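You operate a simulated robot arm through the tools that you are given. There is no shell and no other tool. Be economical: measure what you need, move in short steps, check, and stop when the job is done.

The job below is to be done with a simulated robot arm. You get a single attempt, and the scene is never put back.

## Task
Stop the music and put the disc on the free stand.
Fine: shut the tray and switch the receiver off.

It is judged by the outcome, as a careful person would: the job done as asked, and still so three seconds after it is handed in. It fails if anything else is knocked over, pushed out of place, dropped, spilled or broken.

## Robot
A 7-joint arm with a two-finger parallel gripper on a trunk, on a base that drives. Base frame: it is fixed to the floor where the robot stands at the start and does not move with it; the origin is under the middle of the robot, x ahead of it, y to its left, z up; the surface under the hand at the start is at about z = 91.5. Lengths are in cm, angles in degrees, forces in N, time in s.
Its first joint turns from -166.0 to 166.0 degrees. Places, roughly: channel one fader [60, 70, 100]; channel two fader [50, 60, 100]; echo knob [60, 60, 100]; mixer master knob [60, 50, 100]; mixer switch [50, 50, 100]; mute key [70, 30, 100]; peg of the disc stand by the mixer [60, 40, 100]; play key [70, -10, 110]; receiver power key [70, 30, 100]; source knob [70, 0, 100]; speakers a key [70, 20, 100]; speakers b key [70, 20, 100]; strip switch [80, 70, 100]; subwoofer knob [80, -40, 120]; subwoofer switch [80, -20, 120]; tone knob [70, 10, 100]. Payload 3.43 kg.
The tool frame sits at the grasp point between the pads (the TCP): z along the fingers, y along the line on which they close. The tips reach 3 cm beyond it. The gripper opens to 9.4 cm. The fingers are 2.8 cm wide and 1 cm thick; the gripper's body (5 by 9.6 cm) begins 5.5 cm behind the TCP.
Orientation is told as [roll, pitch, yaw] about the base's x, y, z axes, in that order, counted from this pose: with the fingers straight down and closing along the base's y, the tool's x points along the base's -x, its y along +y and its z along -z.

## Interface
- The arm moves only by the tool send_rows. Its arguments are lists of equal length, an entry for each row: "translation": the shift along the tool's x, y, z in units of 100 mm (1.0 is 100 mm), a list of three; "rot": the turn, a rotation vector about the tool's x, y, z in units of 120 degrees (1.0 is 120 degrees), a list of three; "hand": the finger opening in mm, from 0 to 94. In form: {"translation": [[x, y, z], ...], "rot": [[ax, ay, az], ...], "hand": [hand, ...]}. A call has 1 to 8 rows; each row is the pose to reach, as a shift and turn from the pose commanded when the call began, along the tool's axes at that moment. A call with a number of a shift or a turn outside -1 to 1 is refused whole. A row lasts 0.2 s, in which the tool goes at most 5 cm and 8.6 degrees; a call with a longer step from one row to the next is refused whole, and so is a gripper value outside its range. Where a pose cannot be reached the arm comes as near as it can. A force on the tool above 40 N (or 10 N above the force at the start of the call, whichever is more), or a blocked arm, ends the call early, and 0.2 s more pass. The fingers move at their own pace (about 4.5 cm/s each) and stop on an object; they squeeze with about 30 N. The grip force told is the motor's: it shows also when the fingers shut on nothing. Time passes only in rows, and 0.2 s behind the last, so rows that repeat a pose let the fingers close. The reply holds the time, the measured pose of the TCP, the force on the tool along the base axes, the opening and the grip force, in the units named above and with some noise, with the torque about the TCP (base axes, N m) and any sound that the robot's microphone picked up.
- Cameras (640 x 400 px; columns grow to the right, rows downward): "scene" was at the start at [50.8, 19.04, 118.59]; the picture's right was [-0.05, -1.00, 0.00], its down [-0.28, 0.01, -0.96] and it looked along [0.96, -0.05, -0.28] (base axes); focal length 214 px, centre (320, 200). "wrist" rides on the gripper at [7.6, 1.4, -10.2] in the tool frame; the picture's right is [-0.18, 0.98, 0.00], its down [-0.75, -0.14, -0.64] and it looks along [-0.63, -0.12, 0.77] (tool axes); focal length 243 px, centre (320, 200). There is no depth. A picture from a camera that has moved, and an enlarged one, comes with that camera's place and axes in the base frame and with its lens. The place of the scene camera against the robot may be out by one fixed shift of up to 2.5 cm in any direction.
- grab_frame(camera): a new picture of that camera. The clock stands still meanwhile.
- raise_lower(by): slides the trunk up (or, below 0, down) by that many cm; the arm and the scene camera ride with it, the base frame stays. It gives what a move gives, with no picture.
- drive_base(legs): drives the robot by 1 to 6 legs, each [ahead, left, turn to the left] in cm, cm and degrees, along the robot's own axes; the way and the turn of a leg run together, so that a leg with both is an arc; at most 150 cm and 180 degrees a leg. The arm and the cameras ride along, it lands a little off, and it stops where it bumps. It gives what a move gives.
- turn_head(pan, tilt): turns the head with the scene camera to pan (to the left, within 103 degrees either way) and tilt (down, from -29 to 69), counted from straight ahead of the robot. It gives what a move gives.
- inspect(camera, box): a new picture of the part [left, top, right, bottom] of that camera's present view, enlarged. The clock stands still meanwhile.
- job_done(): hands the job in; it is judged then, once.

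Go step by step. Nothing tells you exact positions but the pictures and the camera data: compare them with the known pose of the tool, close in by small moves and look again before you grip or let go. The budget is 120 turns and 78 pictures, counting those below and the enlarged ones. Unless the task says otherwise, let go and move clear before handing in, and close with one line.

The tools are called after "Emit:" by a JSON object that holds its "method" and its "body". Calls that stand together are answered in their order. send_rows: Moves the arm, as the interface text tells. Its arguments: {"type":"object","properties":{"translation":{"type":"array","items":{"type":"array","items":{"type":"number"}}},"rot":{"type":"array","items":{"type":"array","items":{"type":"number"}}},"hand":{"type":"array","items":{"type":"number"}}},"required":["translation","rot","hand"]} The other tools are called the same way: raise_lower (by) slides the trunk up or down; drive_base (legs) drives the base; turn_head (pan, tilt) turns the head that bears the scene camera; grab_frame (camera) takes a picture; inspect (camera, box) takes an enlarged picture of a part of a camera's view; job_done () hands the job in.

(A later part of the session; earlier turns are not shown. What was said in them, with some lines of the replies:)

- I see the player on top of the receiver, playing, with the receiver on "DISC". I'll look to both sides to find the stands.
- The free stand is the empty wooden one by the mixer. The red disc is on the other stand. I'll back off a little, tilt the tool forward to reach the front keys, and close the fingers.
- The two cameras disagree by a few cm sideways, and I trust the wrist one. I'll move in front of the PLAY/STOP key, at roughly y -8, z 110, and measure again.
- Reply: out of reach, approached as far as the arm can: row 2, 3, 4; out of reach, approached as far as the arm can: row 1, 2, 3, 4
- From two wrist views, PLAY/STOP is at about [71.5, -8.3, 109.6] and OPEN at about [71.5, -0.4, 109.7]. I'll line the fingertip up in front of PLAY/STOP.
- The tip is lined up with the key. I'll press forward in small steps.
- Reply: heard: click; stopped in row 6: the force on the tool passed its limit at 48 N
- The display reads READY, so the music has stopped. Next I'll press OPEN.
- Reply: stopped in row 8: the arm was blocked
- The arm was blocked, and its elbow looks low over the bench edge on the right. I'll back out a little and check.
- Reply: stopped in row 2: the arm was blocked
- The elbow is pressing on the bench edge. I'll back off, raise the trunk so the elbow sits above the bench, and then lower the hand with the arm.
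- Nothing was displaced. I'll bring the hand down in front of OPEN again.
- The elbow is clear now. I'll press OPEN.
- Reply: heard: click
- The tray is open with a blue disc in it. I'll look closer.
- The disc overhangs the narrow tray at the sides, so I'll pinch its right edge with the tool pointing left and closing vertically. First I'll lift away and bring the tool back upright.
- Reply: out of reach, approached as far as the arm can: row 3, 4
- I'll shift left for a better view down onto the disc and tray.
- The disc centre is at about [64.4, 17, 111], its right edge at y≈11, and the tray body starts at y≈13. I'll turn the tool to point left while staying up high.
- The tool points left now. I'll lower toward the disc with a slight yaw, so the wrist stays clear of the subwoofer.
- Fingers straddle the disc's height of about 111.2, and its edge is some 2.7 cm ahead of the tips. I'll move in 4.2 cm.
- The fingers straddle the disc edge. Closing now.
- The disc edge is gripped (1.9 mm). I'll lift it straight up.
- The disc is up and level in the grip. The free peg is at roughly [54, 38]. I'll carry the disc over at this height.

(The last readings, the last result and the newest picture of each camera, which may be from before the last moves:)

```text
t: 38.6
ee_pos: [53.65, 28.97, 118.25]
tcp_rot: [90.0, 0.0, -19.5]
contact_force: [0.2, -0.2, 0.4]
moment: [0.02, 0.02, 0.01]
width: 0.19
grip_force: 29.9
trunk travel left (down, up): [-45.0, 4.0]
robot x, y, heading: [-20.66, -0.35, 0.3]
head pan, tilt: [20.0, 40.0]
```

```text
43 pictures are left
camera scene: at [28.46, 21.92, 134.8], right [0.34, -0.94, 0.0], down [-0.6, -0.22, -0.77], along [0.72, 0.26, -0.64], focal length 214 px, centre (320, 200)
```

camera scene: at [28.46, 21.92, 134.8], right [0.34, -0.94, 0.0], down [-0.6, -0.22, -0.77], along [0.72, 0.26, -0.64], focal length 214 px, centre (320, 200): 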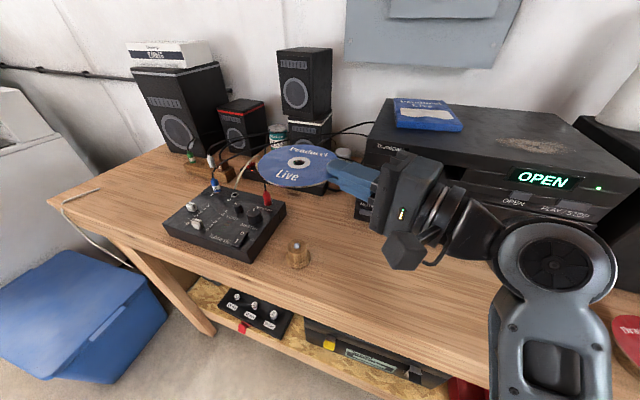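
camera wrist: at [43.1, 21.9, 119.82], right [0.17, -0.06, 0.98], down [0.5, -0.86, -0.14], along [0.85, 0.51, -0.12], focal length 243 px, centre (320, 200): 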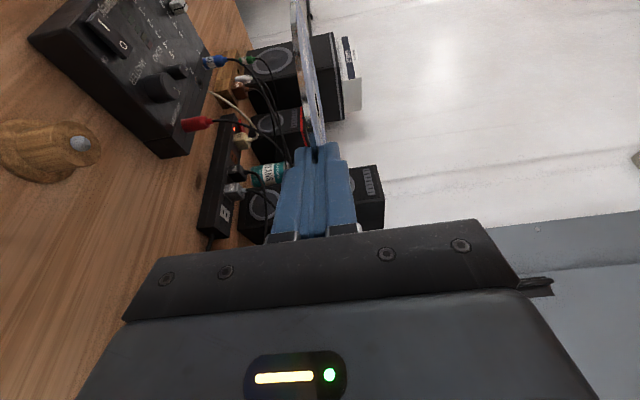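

By triangulation the peg tip is at about [55.7, 39.1, 96.3] and the disc centre is about [0.95, 7.45] ahead of the TCP. The gripper body would scrape the bench if level, so I'll tilt 12° down while lowering above the peg.

Emit:
{"method": "send_rows", "body": {"translation": [[0, -0.2, 0.07], [0, -0.4, 0.14], [0, -0.6, 0.21], [0, -0.8, 0.25], [0, -0.95, 0.288]], "rot": [[0, 0, 0], [0, 0, 0], [0, 0, 0], [0, 0, 0], [0, 0, 0]], "hand": [0, 0, 0, 0, 0]}}

Emit:
{"method": "send_rows", "body": {"translation": [[0, -0.1, 0], [0, -0.2, 0], [0, -0.35, 0], [0, -0.35, 0]], "rot": [[0.035, 0, 0], [0.07, 0, 0], [0.1, 0, 0], [0.1, 0, 0]], "hand": [0, 0, 0, 0]}}

Emit:
{"method": "grab_frame", "body": {"camera": "wrist"}}

Emit:
{"method": "grab_frame", "body": {"camera": "scene"}}

```text
t: 39.8
ee_pos: [54.46, 31.61, 108.76]
tcp_rot: [89.9, 0.0, -19.6]
contact_force: [-3.2, -0.2, 1.2]
moment: [-0.17, -0.09, -0.23]
width: 0.2
grip_force: 30.4
trunk travel left (down, up): [-45.0, 4.0]
robot x, y, heading: [-21.06, -0.56, 0.4]
head pan, tilt: [20.0, 40.0]
```

```text
t: 40.8
ee_pos: [54.64, 31.75, 105.32]
tcp_rot: [77.9, -0.1, -19.4]
contact_force: [0.3, -0.3, 0.9]
moment: [-0.06, 0.03, -0.02]
width: 0.23
grip_force: 30.2
trunk travel left (down, up): [-45.0, 4.0]
robot x, y, heading: [-20.74, -0.73, -0.0]
head pan, tilt: [20.0, 40.0]
```

```text
42 pictures are left
camera wrist: at [44.25, 25.07, 108.93], right [0.24, 0.13, 0.96], down [0.49, -0.87, 0.0], along [0.84, 0.47, -0.28], focal length 243 px, centre (320, 200)
```

wrist: 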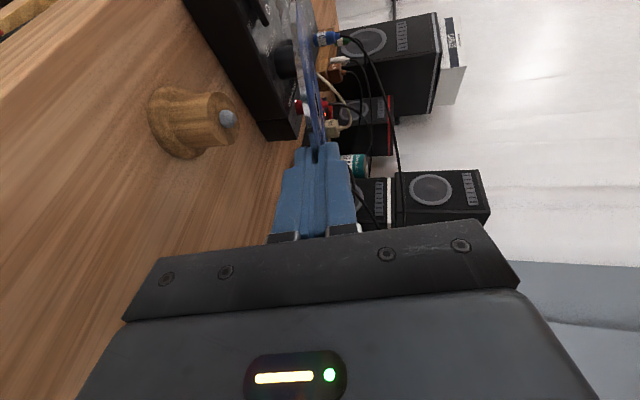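

```text
41 pictures are left
camera scene: at [28.46, 21.93, 134.79], right [0.34, -0.94, 0.0], down [-0.6, -0.22, -0.77], along [0.72, 0.26, -0.64], focal length 214 px, centre (320, 200)
```

scene: 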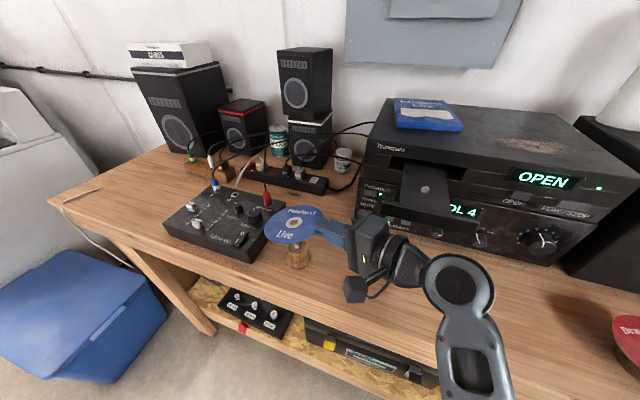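

Emit:
{"method": "inspect", "body": {"camera": "scene", "box": [230, 175, 390, 275]}}

Emit:
{"method": "inspect", "body": {"camera": "wrist", "box": [140, 0, 380, 150]}}

```text
4.00 times, centred on (310, 225) of scene
camera zoom: at [28.46, 21.93, 134.79], right [0.34, -0.94, 0.0], down [-0.6, -0.22, -0.77], along [0.72, 0.26, -0.64], focal length 858 px, centre (360, 100)
```

zoom: 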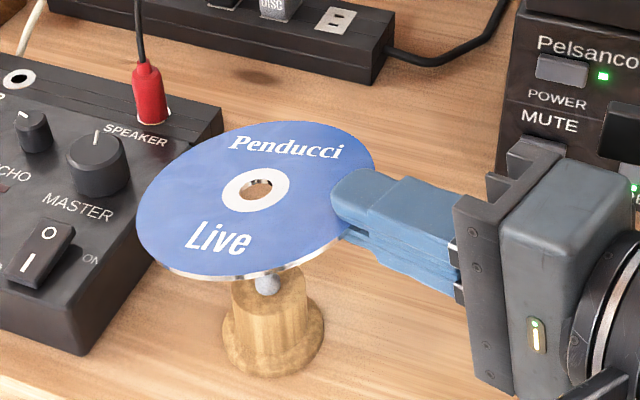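

```text
2.67 times, centred on (260, 75) of wrist
camera zoom: at [44.25, 25.07, 108.93], right [0.24, 0.13, 0.96], down [0.49, -0.87, 0.0], along [0.84, 0.47, -0.28], focal length 647 px, centre (480, 533)
```

zoom: 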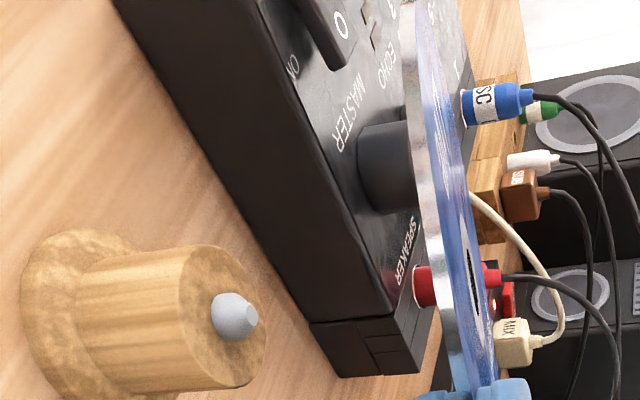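

The hole is within a few mm of the peg axis. I'll nudge x by +0.2 and descend to just above the peg tip.

Emit:
{"method": "send_rows", "body": {"translation": [[-0.01, -0.147, 0.035], [-0.02, -0.29, 0.068], [-0.02, -0.44, 0.1], [-0.02, -0.58, 0.131], [-0.02, -0.66, 0.147], [-0.02, -0.66, 0.147]], "rot": [[0, 0, 0], [0, 0, 0], [0, 0, 0], [0, 0, 0], [0, 0, 0], [0, 0, 0]], "hand": [0, 0, 0, 0, 0, 0]}}

Emit:
{"method": "inspect", "body": {"camera": "scene", "box": [230, 195, 390, 295]}}

Emit:
{"method": "grab_frame", "body": {"camera": "wrist"}}

```text
t: 42.2
ee_pos: [54.71, 31.68, 98.58]
tcp_rot: [78.0, 0.0, -19.6]
contact_force: [-0.1, -0.2, -0.3]
moment: [0.0, -0.01, 0.01]
width: 0.22
grip_force: 30.4
trunk travel left (down, up): [-45.0, 4.0]
robot x, y, heading: [-20.95, -0.44, 0.0]
head pan, tilt: [20.0, 40.0]
```

```text
4.00 times, centred on (310, 245) of scene
camera zoom: at [28.46, 21.93, 134.79], right [0.34, -0.94, 0.0], down [-0.6, -0.22, -0.77], along [0.72, 0.26, -0.64], focal length 858 px, centre (360, 20)
```

zoom: 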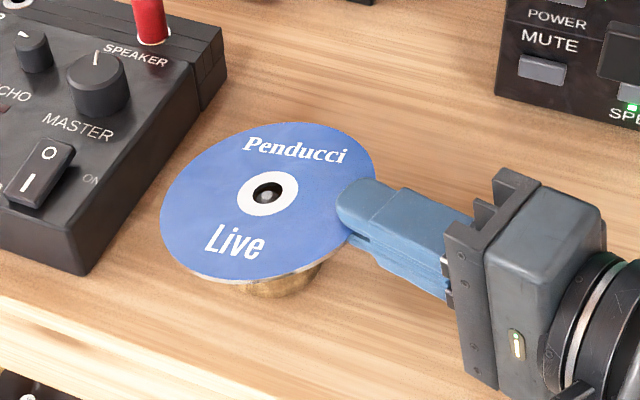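

```text
37 pictures are left
camera wrist: at [44.47, 25.04, 102.17], right [0.24, 0.13, 0.96], down [0.49, -0.87, 0.0], along [0.84, 0.47, -0.28], focal length 243 px, centre (320, 200)
```

wrist: 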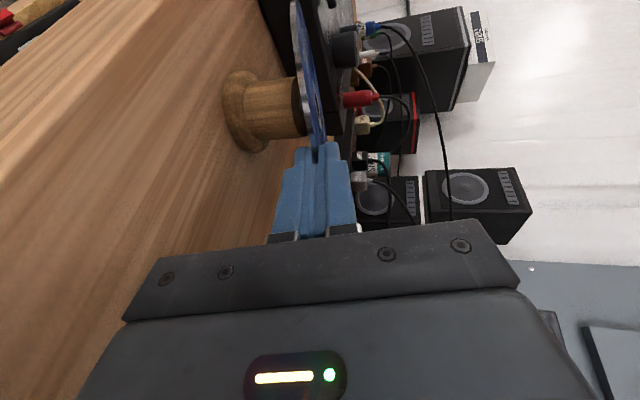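

The peg tip shows right in the disc's hole. I'll lower the last bit gently.

Emit:
{"method": "send_rows", "body": {"translation": [[0, -0.029, 0.006], [0, -0.059, 0.012], [0, -0.088, 0.019], [0, -0.117, 0.025], [0, -0.137, 0.029]], "rot": [[0, 0, 0], [0, 0, 0], [0, 0, 0], [0, 0, 0], [0, 0, 0]], "hand": [0, 0, 0, 0, 0]}}

Emit:
{"method": "inspect", "body": {"camera": "scene", "box": [230, 195, 390, 295]}}

Emit:
{"method": "inspect", "body": {"camera": "wrist", "box": [200, 0, 400, 250]}}

```text
t: 43.4
ee_pos: [54.69, 31.54, 97.19]
tcp_rot: [78.0, 0.0, -19.6]
contact_force: [0.2, -0.9, 6.1]
moment: [0.52, -0.12, -0.1]
width: 0.34
grip_force: 30.1
trunk travel left (down, up): [-45.0, 4.0]
robot x, y, heading: [-20.98, -0.8, 0.1]
head pan, tilt: [20.0, 40.0]
```

```text
4.00 times, centred on (310, 245) of scene
camera zoom: at [28.45, 21.91, 134.81], right [0.34, -0.94, 0.0], down [-0.6, -0.22, -0.77], along [0.72, 0.26, -0.64], focal length 858 px, centre (360, 20)
```

zoom: 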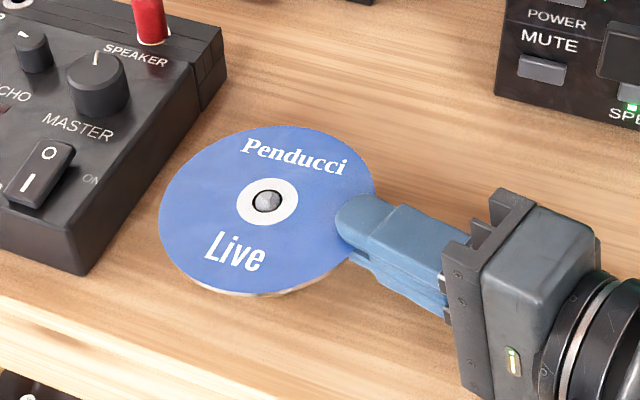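

```text
1.60 times, centred on (300, 125) of wrist
camera zoom: at [44.44, 25.05, 100.79], right [0.24, 0.13, 0.96], down [0.49, -0.87, 0.0], along [0.84, 0.47, -0.28], focal length 388 px, centre (352, 320)
```

zoom: 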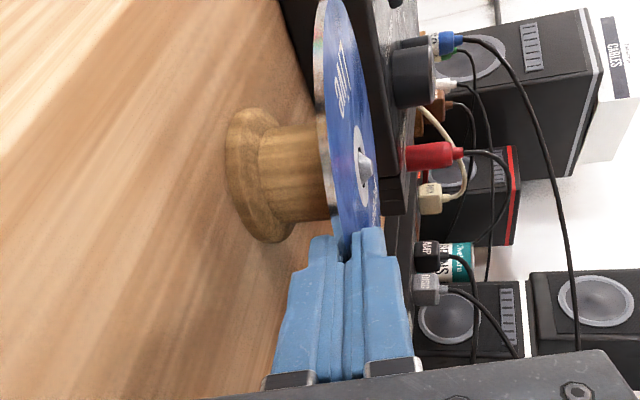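

The peg is through the hole and the disc rests on the stand. Opening gently.

Emit:
{"method": "send_rows", "body": {"translation": [[0, 0, 0], [0, 0, 0], [0, 0, 0], [0, 0, 0], [0, 0, 0]], "rot": [[0, 0, 0], [0, 0, 0], [0, 0, 0], [0, 0, 0], [0, 0, 0]], "hand": [8, 16, 24, 28, 28]}}

Emit:
{"method": "inspect", "body": {"camera": "scene", "box": [230, 195, 390, 295]}}

Emit:
{"method": "inspect", "body": {"camera": "wrist", "box": [200, 0, 400, 250]}}

```text
t: 44.6
ee_pos: [54.83, 31.74, 97.2]
tcp_rot: [78.0, 0.0, -19.5]
contact_force: [0.2, -0.3, -0.6]
moment: [-0.02, -0.03, 0.0]
width: 2.8
grip_force: 0.1
trunk travel left (down, up): [-45.0, 4.0]
robot x, y, heading: [-20.92, -0.62, 0.1]
head pan, tilt: [20.0, 40.0]
```

```text
4.00 times, centred on (310, 245) of scene
camera zoom: at [28.46, 21.93, 134.79], right [0.34, -0.94, 0.0], down [-0.6, -0.22, -0.77], along [0.72, 0.26, -0.64], focal length 858 px, centre (360, 20)
```

zoom: 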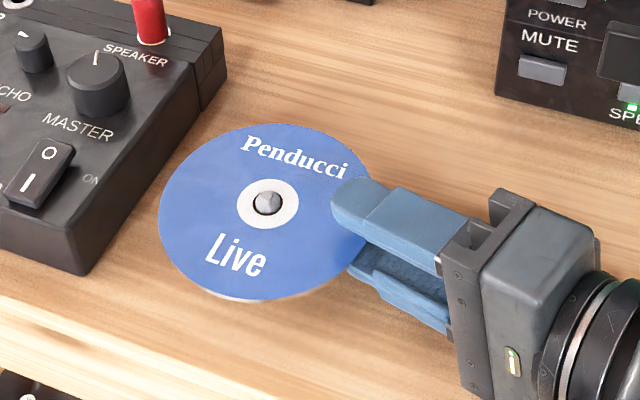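

```text
1.60 times, centred on (300, 125) of wrist
camera zoom: at [44.43, 25.08, 100.77], right [0.24, 0.13, 0.96], down [0.49, -0.87, 0.0], along [0.84, 0.47, -0.28], focal length 388 px, centre (352, 320)
```

zoom: 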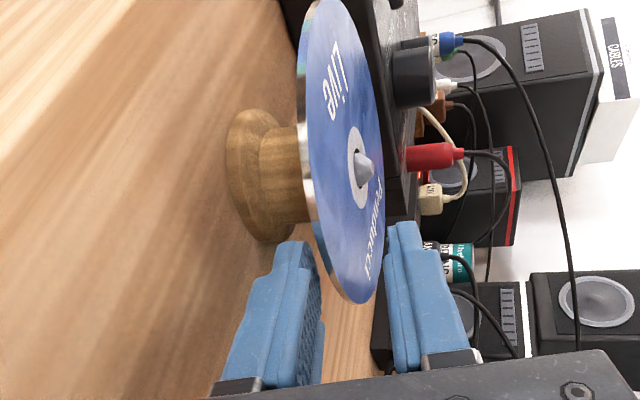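

The disc is flat on the stand. I'll retreat horizontally and then rise.

Emit:
{"method": "send_rows", "body": {"translation": [[0, -0.042, -0.196], [0, -0.083, -0.391], [0, -0.125, -0.587], [0, -0.125, -0.68], [0, 0.2, -0.8], [0, 0.6, -0.9], [0, 0.95, -0.95]], "rot": [[0, 0, 0], [0, 0, 0], [0, 0, 0], [0, 0, 0], [0, 0, 0], [0, 0, 0], [0, 0, 0]], "hand": [28, 28, 28, 28, 28, 28, 28]}}

Emit:
{"method": "grab_frame", "body": {"camera": "scene"}}

```text
t: 46.2
ee_pos: [52.32, 24.74, 108.46]
tcp_rot: [77.9, -0.1, -19.7]
contact_force: [1.0, 0.1, 0.7]
moment: [-0.01, -0.02, -0.01]
width: 2.83
grip_force: 0.2
trunk travel left (down, up): [-45.0, 4.0]
robot x, y, heading: [-21.05, -0.58, 0.0]
head pan, tilt: [20.0, 40.0]
```

```text
32 pictures are left
camera scene: at [28.46, 21.92, 134.79], right [0.34, -0.94, 0.0], down [-0.6, -0.22, -0.77], along [0.72, 0.26, -0.64], focal length 214 px, centre (320, 200)
```

scene: 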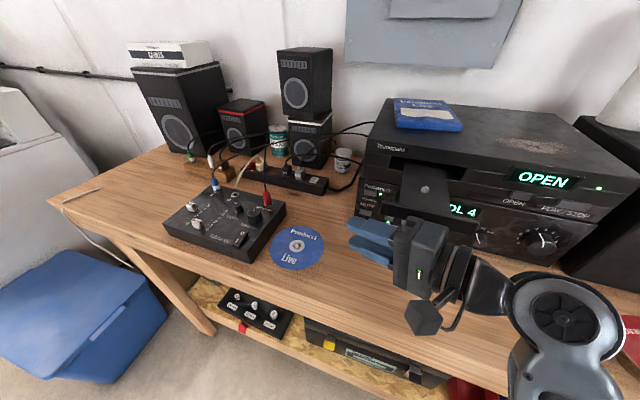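

The disc sits well on the stand. Now I'll raise the hand and turn it back upright over to the right, to press OPEN/close again.

Emit:
{"method": "send_rows", "body": {"translation": [[0, 0.33, -0.07], [0, 0.66, -0.14], [0, 0.98, -0.21]], "rot": [[0, 0, 0], [0, 0, 0], [0, 0, 0]], "hand": [0, 0, 0]}}

Emit:
{"method": "send_rows", "body": {"translation": [[-0.07, -0.025, -0.12], [-0.14, -0.05, -0.24], [-0.21, -0.075, -0.36], [-0.28, -0.1, -0.48], [-0.35, -0.125, -0.6], [-0.42, -0.15, -0.72], [-0.49, -0.175, -0.84], [-0.55, -0.2, -0.95]], "rot": [[0.07, 0, 0], [0.14, 0, 0], [0.21, 0, 0], [0.28, 0, 0], [0.35, 0, 0], [0.42, 0, 0], [0.49, 0, 0], [0.56, 0, 0]], "hand": [0, 0, 0, 0, 0, 0, 0, 0]}}

Emit:
{"method": "send_rows", "body": {"translation": [[0, 0, 0], [0, 0, 0]], "rot": [[0.045, 0, 0], [0.09, 0, 0]], "hand": [0, 0]}}

Emit:
{"method": "send_rows", "body": {"translation": [[-0.14, -0.24, 0], [-0.28, -0.48, 0], [-0.42, -0.72, 0], [-0.55, -0.95, 0]], "rot": [[0, 0, -0.04], [0, 0, -0.08], [0, 0, -0.12], [0, 0, -0.163]], "hand": [0, 0, 0, 0]}}

Emit:
{"method": "grab_frame", "body": {"camera": "scene"}}

```text
t: 47.0
ee_pos: [52.31, 24.76, 118.47]
tcp_rot: [77.9, 0.2, -19.5]
contact_force: [-0.3, 0.4, -0.8]
moment: [-0.04, 0.01, 0.0]
width: 0.02
grip_force: 29.8
trunk travel left (down, up): [-45.0, 4.0]
robot x, y, heading: [-20.89, -0.55, -0.1]
head pan, tilt: [20.0, 40.0]
```

```text
t: 48.8
ee_pos: [54.33, 13.58, 118.5]
tcp_rot: [10.6, 0.0, -19.6]
contact_force: [0.3, -0.6, -0.2]
moment: [0.0, 0.0, -0.01]
width: 0.0
grip_force: 29.8
trunk travel left (down, up): [-45.0, 4.0]
robot x, y, heading: [-20.9, -0.38, 0.3]
head pan, tilt: [20.0, 40.0]
```

```text
t: 49.4
ee_pos: [54.36, 13.66, 118.53]
tcp_rot: [-0.1, 0.0, -19.6]
contact_force: [0.3, 0.1, 0.2]
moment: [-0.01, -0.05, -0.01]
width: 0.0
grip_force: 29.6
trunk travel left (down, up): [-45.0, 4.0]
robot x, y, heading: [-21.18, -0.85, 0.4]
head pan, tilt: [20.0, 40.0]
```

```text
t: 50.4
ee_pos: [56.2, 2.98, 118.66]
tcp_rot: [0.0, 0.0, 0.1]
contact_force: [0.7, 0.6, 0.5]
moment: [-0.06, 0.06, 0.01]
width: 0.01
grip_force: 30.2
trunk travel left (down, up): [-45.0, 4.0]
robot x, y, heading: [-20.82, -0.72, 0.2]
head pan, tilt: [20.0, 40.0]
```

```text
31 pictures are left
camera scene: at [28.46, 21.98, 134.79], right [0.34, -0.94, 0.0], down [-0.6, -0.22, -0.77], along [0.72, 0.26, -0.64], focal length 214 px, centre (320, 200)
```

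scene: 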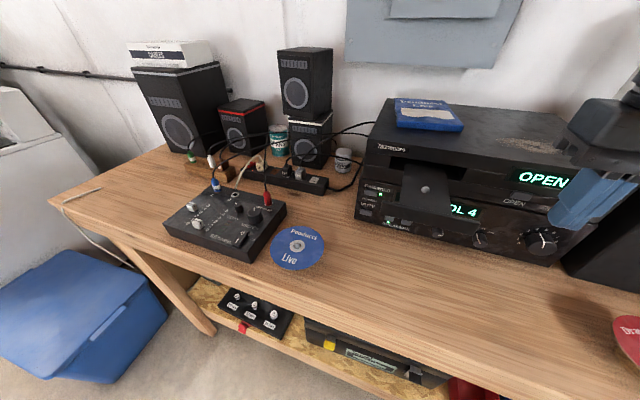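

Emit:
{"method": "send_rows", "body": {"translation": [[-0.1, -0.05, 0], [-0.2, -0.1, 0], [-0.3, -0.15, 0.1], [-0.4, -0.2, 0.2], [-0.5, -0.25, 0.35], [-0.6, -0.3, 0.5], [-0.7, -0.33, 0.7], [-0.8, -0.33, 0.87]], "rot": [[0, -0.061, 0], [0, -0.122, 0], [0, -0.182, 0], [0, -0.243, 0], [0, -0.304, 0], [0, -0.365, 0], [0, -0.425, 0], [0, -0.486, 0]], "hand": [0, 0, 0, 0, 0, 0, 0, 0]}}

Emit:
{"method": "grab_frame", "body": {"camera": "wrist"}}

```text
t: 52.2
ee_pos: [64.25, -0.4, 109.92]
tcp_rot: [-0.1, -58.5, 0.1]
contact_force: [0.0, 0.0, 0.1]
moment: [0.0, 0.02, -0.02]
width: 0.01
grip_force: 30.3
trunk travel left (down, up): [-45.0, 4.0]
robot x, y, heading: [-21.22, -0.73, 0.3]
head pan, tilt: [20.0, 40.0]
```

```text
30 pictures are left
camera wrist: at [51.65, 1.07, 108.79], right [0.1, 0.98, 0.16], down [-0.15, -0.14, 0.98], along [0.98, -0.12, 0.14], focal length 243 px, centre (320, 200)
```

wrist: 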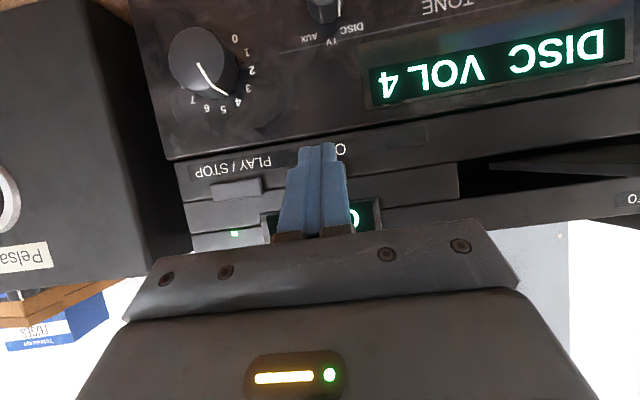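

The hand is aligned as before. I'll press to close the tray, then back off.

Emit:
{"method": "send_rows", "body": {"translation": [[-0.1, 0, 0.17], [-0.175, 0, 0.285], [-0.194, 0, 0.315], [-0.207, 0, 0.337], [-0.215, 0, 0.348]], "rot": [[0, 0, 0], [0, 0, 0], [0, 0, 0], [0, 0, 0], [0, 0, 0]], "hand": [0, 0, 0, 0, 0]}}

Emit:
{"method": "send_rows", "body": {"translation": [[0.1, 0, -0.18], [0.25, 0, -0.4], [0.35, 0, -0.57], [0.35, 0, -0.57], [0.35, 0, -0.57], [0.35, 0, -0.57], [0.35, 0, -0.57], [0.35, 0, -0.57]], "rot": [[0, 0, 0], [0, 0, 0], [0, 0, 0], [0, 0, 0], [0, 0, 0], [0, 0, 0], [0, 0, 0], [0, 0, 0]], "hand": [0, 0, 0, 0, 0, 0, 0, 0]}}

Emit:
{"method": "grab_frame", "body": {"camera": "scene"}}

Emit:
{"method": "grab_frame", "body": {"camera": "wrist"}}

```text
t: 53.4
ee_pos: [68.28, -0.37, 109.82]
tcp_rot: [-0.1, -58.3, 0.0]
contact_force: [-12.6, -1.0, 1.1]
moment: [0.1, 0.04, -0.05]
width: 0.01
grip_force: 31.0
trunk travel left (down, up): [-45.0, 4.0]
robot x, y, heading: [-20.92, -0.85, 0.3]
head pan, tilt: [20.0, 40.0]
heard: click
```

```text
t: 55.2
ee_pos: [61.59, -0.2, 109.9]
tcp_rot: [-0.1, -58.2, 0.1]
contact_force: [1.1, 0.6, -0.4]
moment: [0.01, 0.04, 0.02]
width: 0.02
grip_force: 29.9
trunk travel left (down, up): [-45.0, 4.0]
robot x, y, heading: [-21.03, -0.26, 0.2]
head pan, tilt: [20.0, 40.0]
```

```text
29 pictures are left
camera scene: at [28.46, 21.93, 134.8], right [0.34, -0.94, 0.0], down [-0.6, -0.22, -0.77], along [0.72, 0.26, -0.64], focal length 214 px, centre (320, 200)
```

scene: 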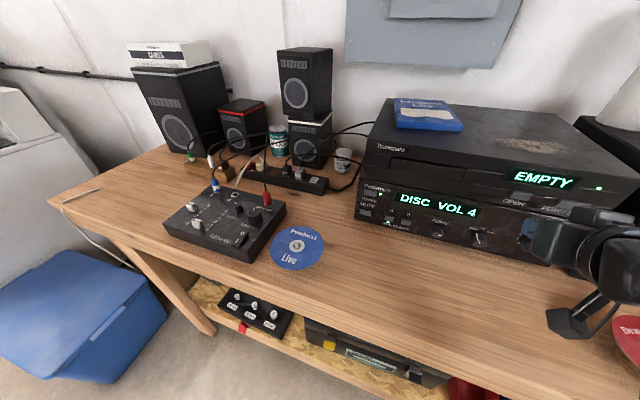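

```text
28 pictures are left
camera wrist: at [49.0, 1.19, 108.86], right [0.1, 0.98, 0.16], down [-0.15, -0.14, 0.98], along [0.98, -0.12, 0.13], focal length 243 px, centre (320, 200)
```

wrist: 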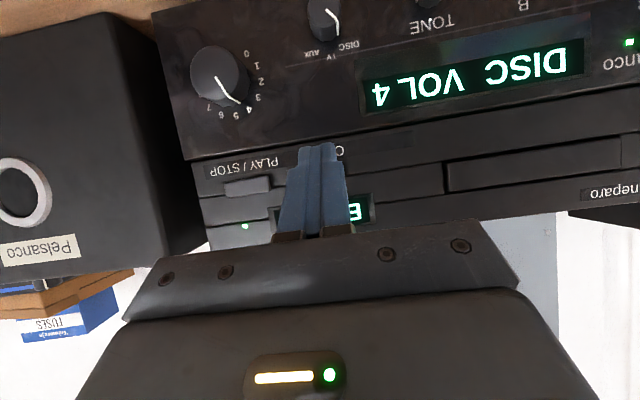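

The tray is shut and the display reads EMPTY. Next is the receiver's POWER key, at roughly [71.5, 26.7, 102.8]. I'll move left in front of it.

Emit:
{"method": "send_rows", "body": {"translation": [[0.02, 0.33, -0.04], [0.04, 0.66, -0.07], [0.05, 1.0, -0.085]], "rot": [[0, 0, 0], [0, 0, 0], [0, 0, 0]], "hand": [0, 0, 0]}}

Emit:
{"method": "send_rows", "body": {"translation": [[0, 0.33, 0], [0, 0.66, 0], [0, 1.0, 0], [0, 1.0, 0]], "rot": [[0, 0, 0], [0, 0, 0], [0, 0, 0], [0, 0, 0]], "hand": [0, 0, 0, 0]}}

Emit:
{"method": "grab_frame", "body": {"camera": "wrist"}}

Emit:
{"method": "grab_frame", "body": {"camera": "scene"}}

```text
t: 56.0
ee_pos: [60.65, 9.48, 109.73]
tcp_rot: [0.1, -58.3, -0.1]
contact_force: [0.1, -0.3, -0.1]
moment: [0.07, -0.02, 0.02]
width: 0.02
grip_force: 29.5
trunk travel left (down, up): [-45.0, 4.0]
robot x, y, heading: [-21.28, -0.79, 0.1]
head pan, tilt: [20.0, 40.0]
```

```text
t: 57.0
ee_pos: [60.52, 19.59, 109.83]
tcp_rot: [0.0, -58.3, 0.0]
contact_force: [-1.6, 0.2, -0.2]
moment: [0.0, 0.0, -0.03]
width: 0.0
grip_force: 29.7
trunk travel left (down, up): [-45.0, 4.0]
robot x, y, heading: [-20.88, -0.6, 0.2]
head pan, tilt: [20.0, 40.0]
```

```text
27 pictures are left
camera wrist: at [48.03, 21.08, 108.81], right [0.1, 0.98, 0.16], down [-0.15, -0.14, 0.98], along [0.98, -0.12, 0.13], focal length 243 px, centre (320, 200)
```

wrist: 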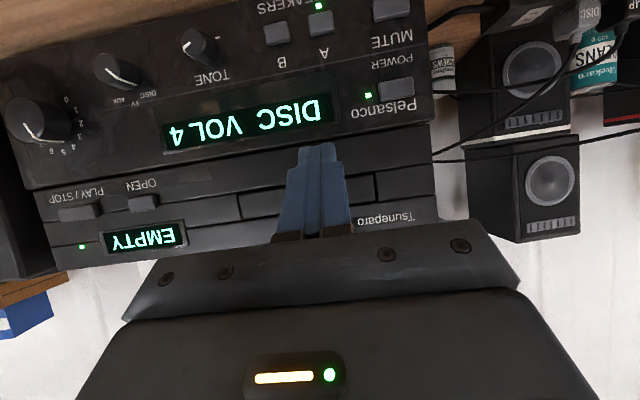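

```text
26 pictures are left
camera scene: at [28.46, 21.93, 134.8], right [0.34, -0.94, 0.0], down [-0.6, -0.22, -0.77], along [0.72, 0.26, -0.64], focal length 214 px, centre (320, 200)
```

scene: 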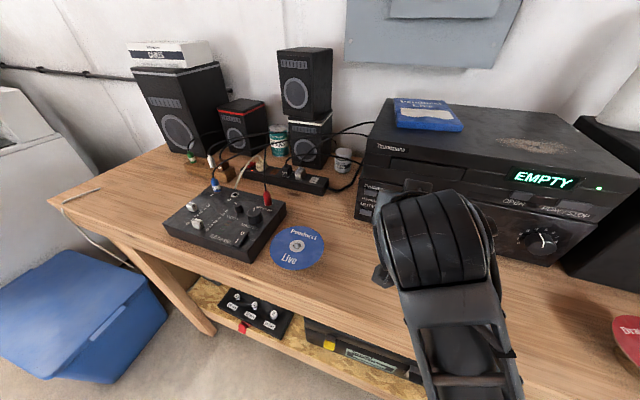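

Emit:
{"method": "send_rows", "body": {"translation": [[0.15, 0.23, 0.17], [0.3, 0.47, 0.34], [0.44, 0.7, 0.506], [0.44, 0.7, 0.506]], "rot": [[0, 0, 0], [0, 0, 0], [0, 0, 0], [0, 0, 0]], "hand": [0, 0, 0, 0]}}

Emit:
{"method": "grab_frame", "body": {"camera": "wrist"}}

Emit:
{"method": "grab_frame", "body": {"camera": "scene"}}

```text
t: 58.0
ee_pos: [62.62, 26.77, 103.35]
tcp_rot: [-0.1, -58.3, 0.1]
contact_force: [-0.5, 0.7, -0.9]
moment: [-0.01, 0.01, -0.01]
width: 0.01
grip_force: 30.4
trunk travel left (down, up): [-45.0, 4.0]
robot x, y, heading: [-20.94, -0.6, 0.5]
head pan, tilt: [20.0, 40.0]
```

```text
25 pictures are left
camera wrist: at [50.03, 28.14, 102.34], right [0.1, 0.98, 0.16], down [-0.15, -0.14, 0.98], along [0.98, -0.12, 0.13], focal length 243 px, centre (320, 200)
```

wrist: 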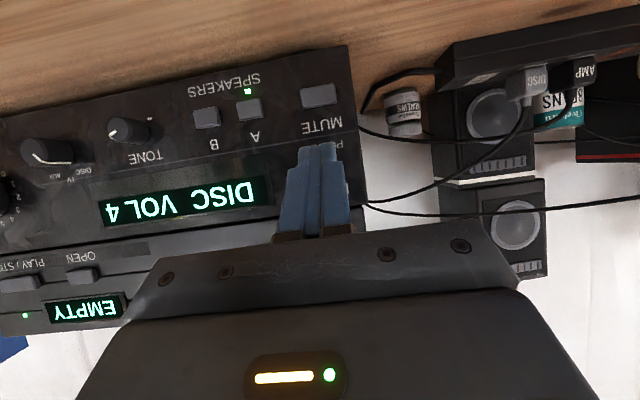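

```text
24 pictures are left
camera scene: at [28.46, 21.93, 134.8], right [0.34, -0.94, 0.0], down [-0.6, -0.22, -0.77], along [0.72, 0.26, -0.64], focal length 214 px, centre (320, 200)
```

scene: 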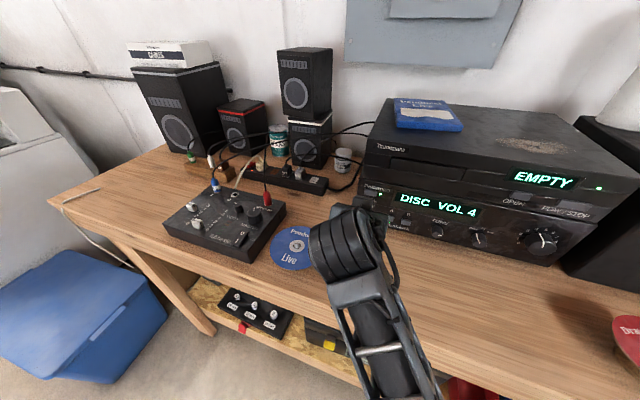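

The tip is in front of POWER. Pressing gently.

Emit:
{"method": "send_rows", "body": {"translation": [[-0.12, 0, 0.2], [-0.24, 0, 0.383], [-0.268, 0, 0.434], [-0.283, 0, 0.46], [-0.294, 0, 0.477], [-0.3, 0, 0.487]], "rot": [[0, 0, 0], [0, 0, 0], [0, 0, 0], [0, 0, 0], [0, 0, 0], [0, 0, 0]], "hand": [0, 0, 0, 0, 0, 0]}}

Emit:
{"method": "grab_frame", "body": {"camera": "wrist"}}

```text
t: 59.4
ee_pos: [68.25, 26.61, 103.37]
tcp_rot: [-0.2, -58.1, 0.1]
contact_force: [-25.8, -7.7, 0.3]
moment: [0.09, 0.1, -0.25]
width: 0.0
grip_force: 29.7
trunk travel left (down, up): [-45.0, 4.0]
robot x, y, heading: [-20.89, -0.4, 0.1]
head pan, tilt: [20.0, 40.0]
heard: click
```

```text
23 pictures are left
camera wrist: at [55.62, 28.1, 102.38], right [0.1, 0.98, 0.16], down [-0.15, -0.14, 0.98], along [0.98, -0.12, 0.13], focal length 243 px, centre (320, 200)
```

wrist: 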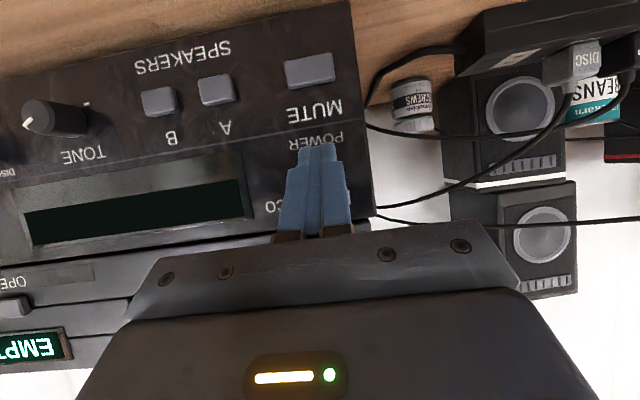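

Receiver is off. I'll back away, rise, and check everything.

Emit:
{"method": "send_rows", "body": {"translation": [[0.1, 0, -0.17], [0.2, 0, -0.34], [0.15, 0, -0.5], [-0.1, 0, -0.7], [-0.4, 0, -0.85]], "rot": [[0, 0, 0], [0, 0, 0], [0, 0, 0], [0, 0, 0], [0, 0, 0]], "hand": [0, 0, 0, 0, 0]}}

Emit:
{"method": "turn_head", "body": {"pan": 5, "tilt": 36}}

Emit:
{"method": "grab_frame", "body": {"camera": "scene"}}

Emit:
{"method": "grab_frame", "body": {"camera": "wrist"}}

```text
t: 60.6
ee_pos: [63.3, 26.61, 111.35]
tcp_rot: [0.0, -58.2, 0.0]
contact_force: [-0.8, 0.4, -0.3]
moment: [-0.02, 0.01, -0.03]
width: 0.0
grip_force: 29.9
trunk travel left (down, up): [-45.0, 4.0]
robot x, y, heading: [-21.14, -0.64, 0.0]
head pan, tilt: [20.0, 40.0]
```

```text
t: 61.4
ee_pos: [63.24, 26.73, 111.2]
tcp_rot: [-0.1, -58.4, 0.2]
contact_force: [0.2, -0.3, -0.7]
moment: [-0.02, -0.01, 0.0]
width: 0.0
grip_force: 29.8
trunk travel left (down, up): [-45.0, 4.0]
robot x, y, heading: [-20.87, -0.68, 0.1]
head pan, tilt: [5.0, 36.0]
```

```text
22 pictures are left
camera scene: at [29.19, 19.8, 135.4], right [0.09, -1.0, 0.0], down [-0.59, -0.05, -0.81], along [0.81, 0.07, -0.59], focal length 214 px, centre (320, 200)
```

scene: 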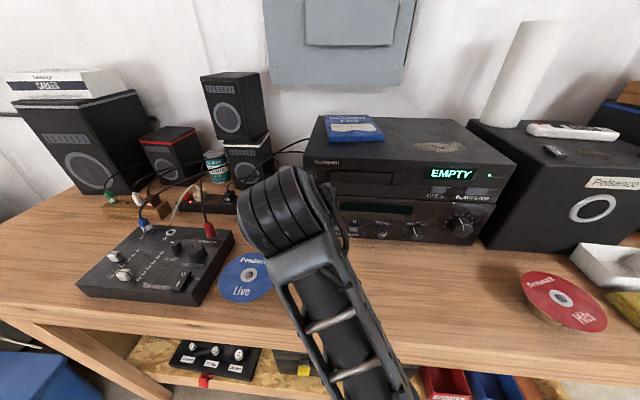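

```text
21 pictures are left
camera wrist: at [50.64, 28.14, 110.23], right [0.1, 0.98, 0.16], down [-0.15, -0.14, 0.98], along [0.98, -0.12, 0.13], focal length 243 px, centre (320, 200)
```

wrist: 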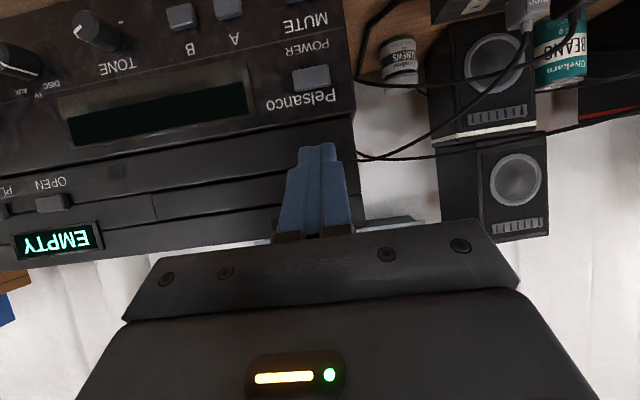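

The receiver is dark, the tray shut, and both discs are on their stands. I'll drive back to get clear, then take a last look.

Emit:
{"method": "raise_lower", "body": {"by": 4}}

Emit:
{"method": "drive_base", "body": {"legs": [[-20, 0, 0]]}}

Emit:
{"method": "grab_frame", "body": {"camera": "scene"}}

```text
t: 62.2
ee_pos: [63.42, 26.67, 115.2]
tcp_rot: [-0.1, -58.3, 0.0]
contact_force: [-0.1, 1.3, 0.9]
moment: [-0.01, -0.02, 0.03]
width: 0.01
grip_force: 29.8
trunk travel left (down, up): [-49.0, 0.0]
robot x, y, heading: [-20.64, -0.73, 0.4]
head pan, tilt: [5.0, 36.0]
```

```text
t: 63.8
ee_pos: [43.3, 26.62, 115.16]
tcp_rot: [-0.1, -58.2, 0.0]
contact_force: [0.5, 0.0, -0.1]
moment: [0.02, 0.01, 0.03]
width: 0.0
grip_force: 30.3
trunk travel left (down, up): [-49.0, 0.0]
robot x, y, heading: [-40.9, -0.45, -0.2]
head pan, tilt: [5.0, 36.0]
```

```text
20 pictures are left
camera scene: at [9.21, 19.72, 139.39], right [0.09, -1.0, 0.0], down [-0.59, -0.05, -0.81], along [0.81, 0.07, -0.59], focal length 214 px, centre (320, 200)
```

scene: 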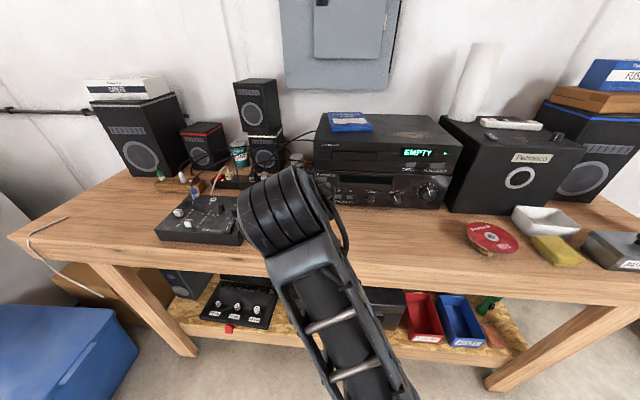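

Everything is in its place and the arm is clear, so I'm handing the job in.

Emit:
{"method": "job_done", "body": {}}

```text
The job is handed in.
```

The music is stopped, the disc is on the free stand by the mixer, the tray is shut with the player showing EMPTY, and the receiver is off.
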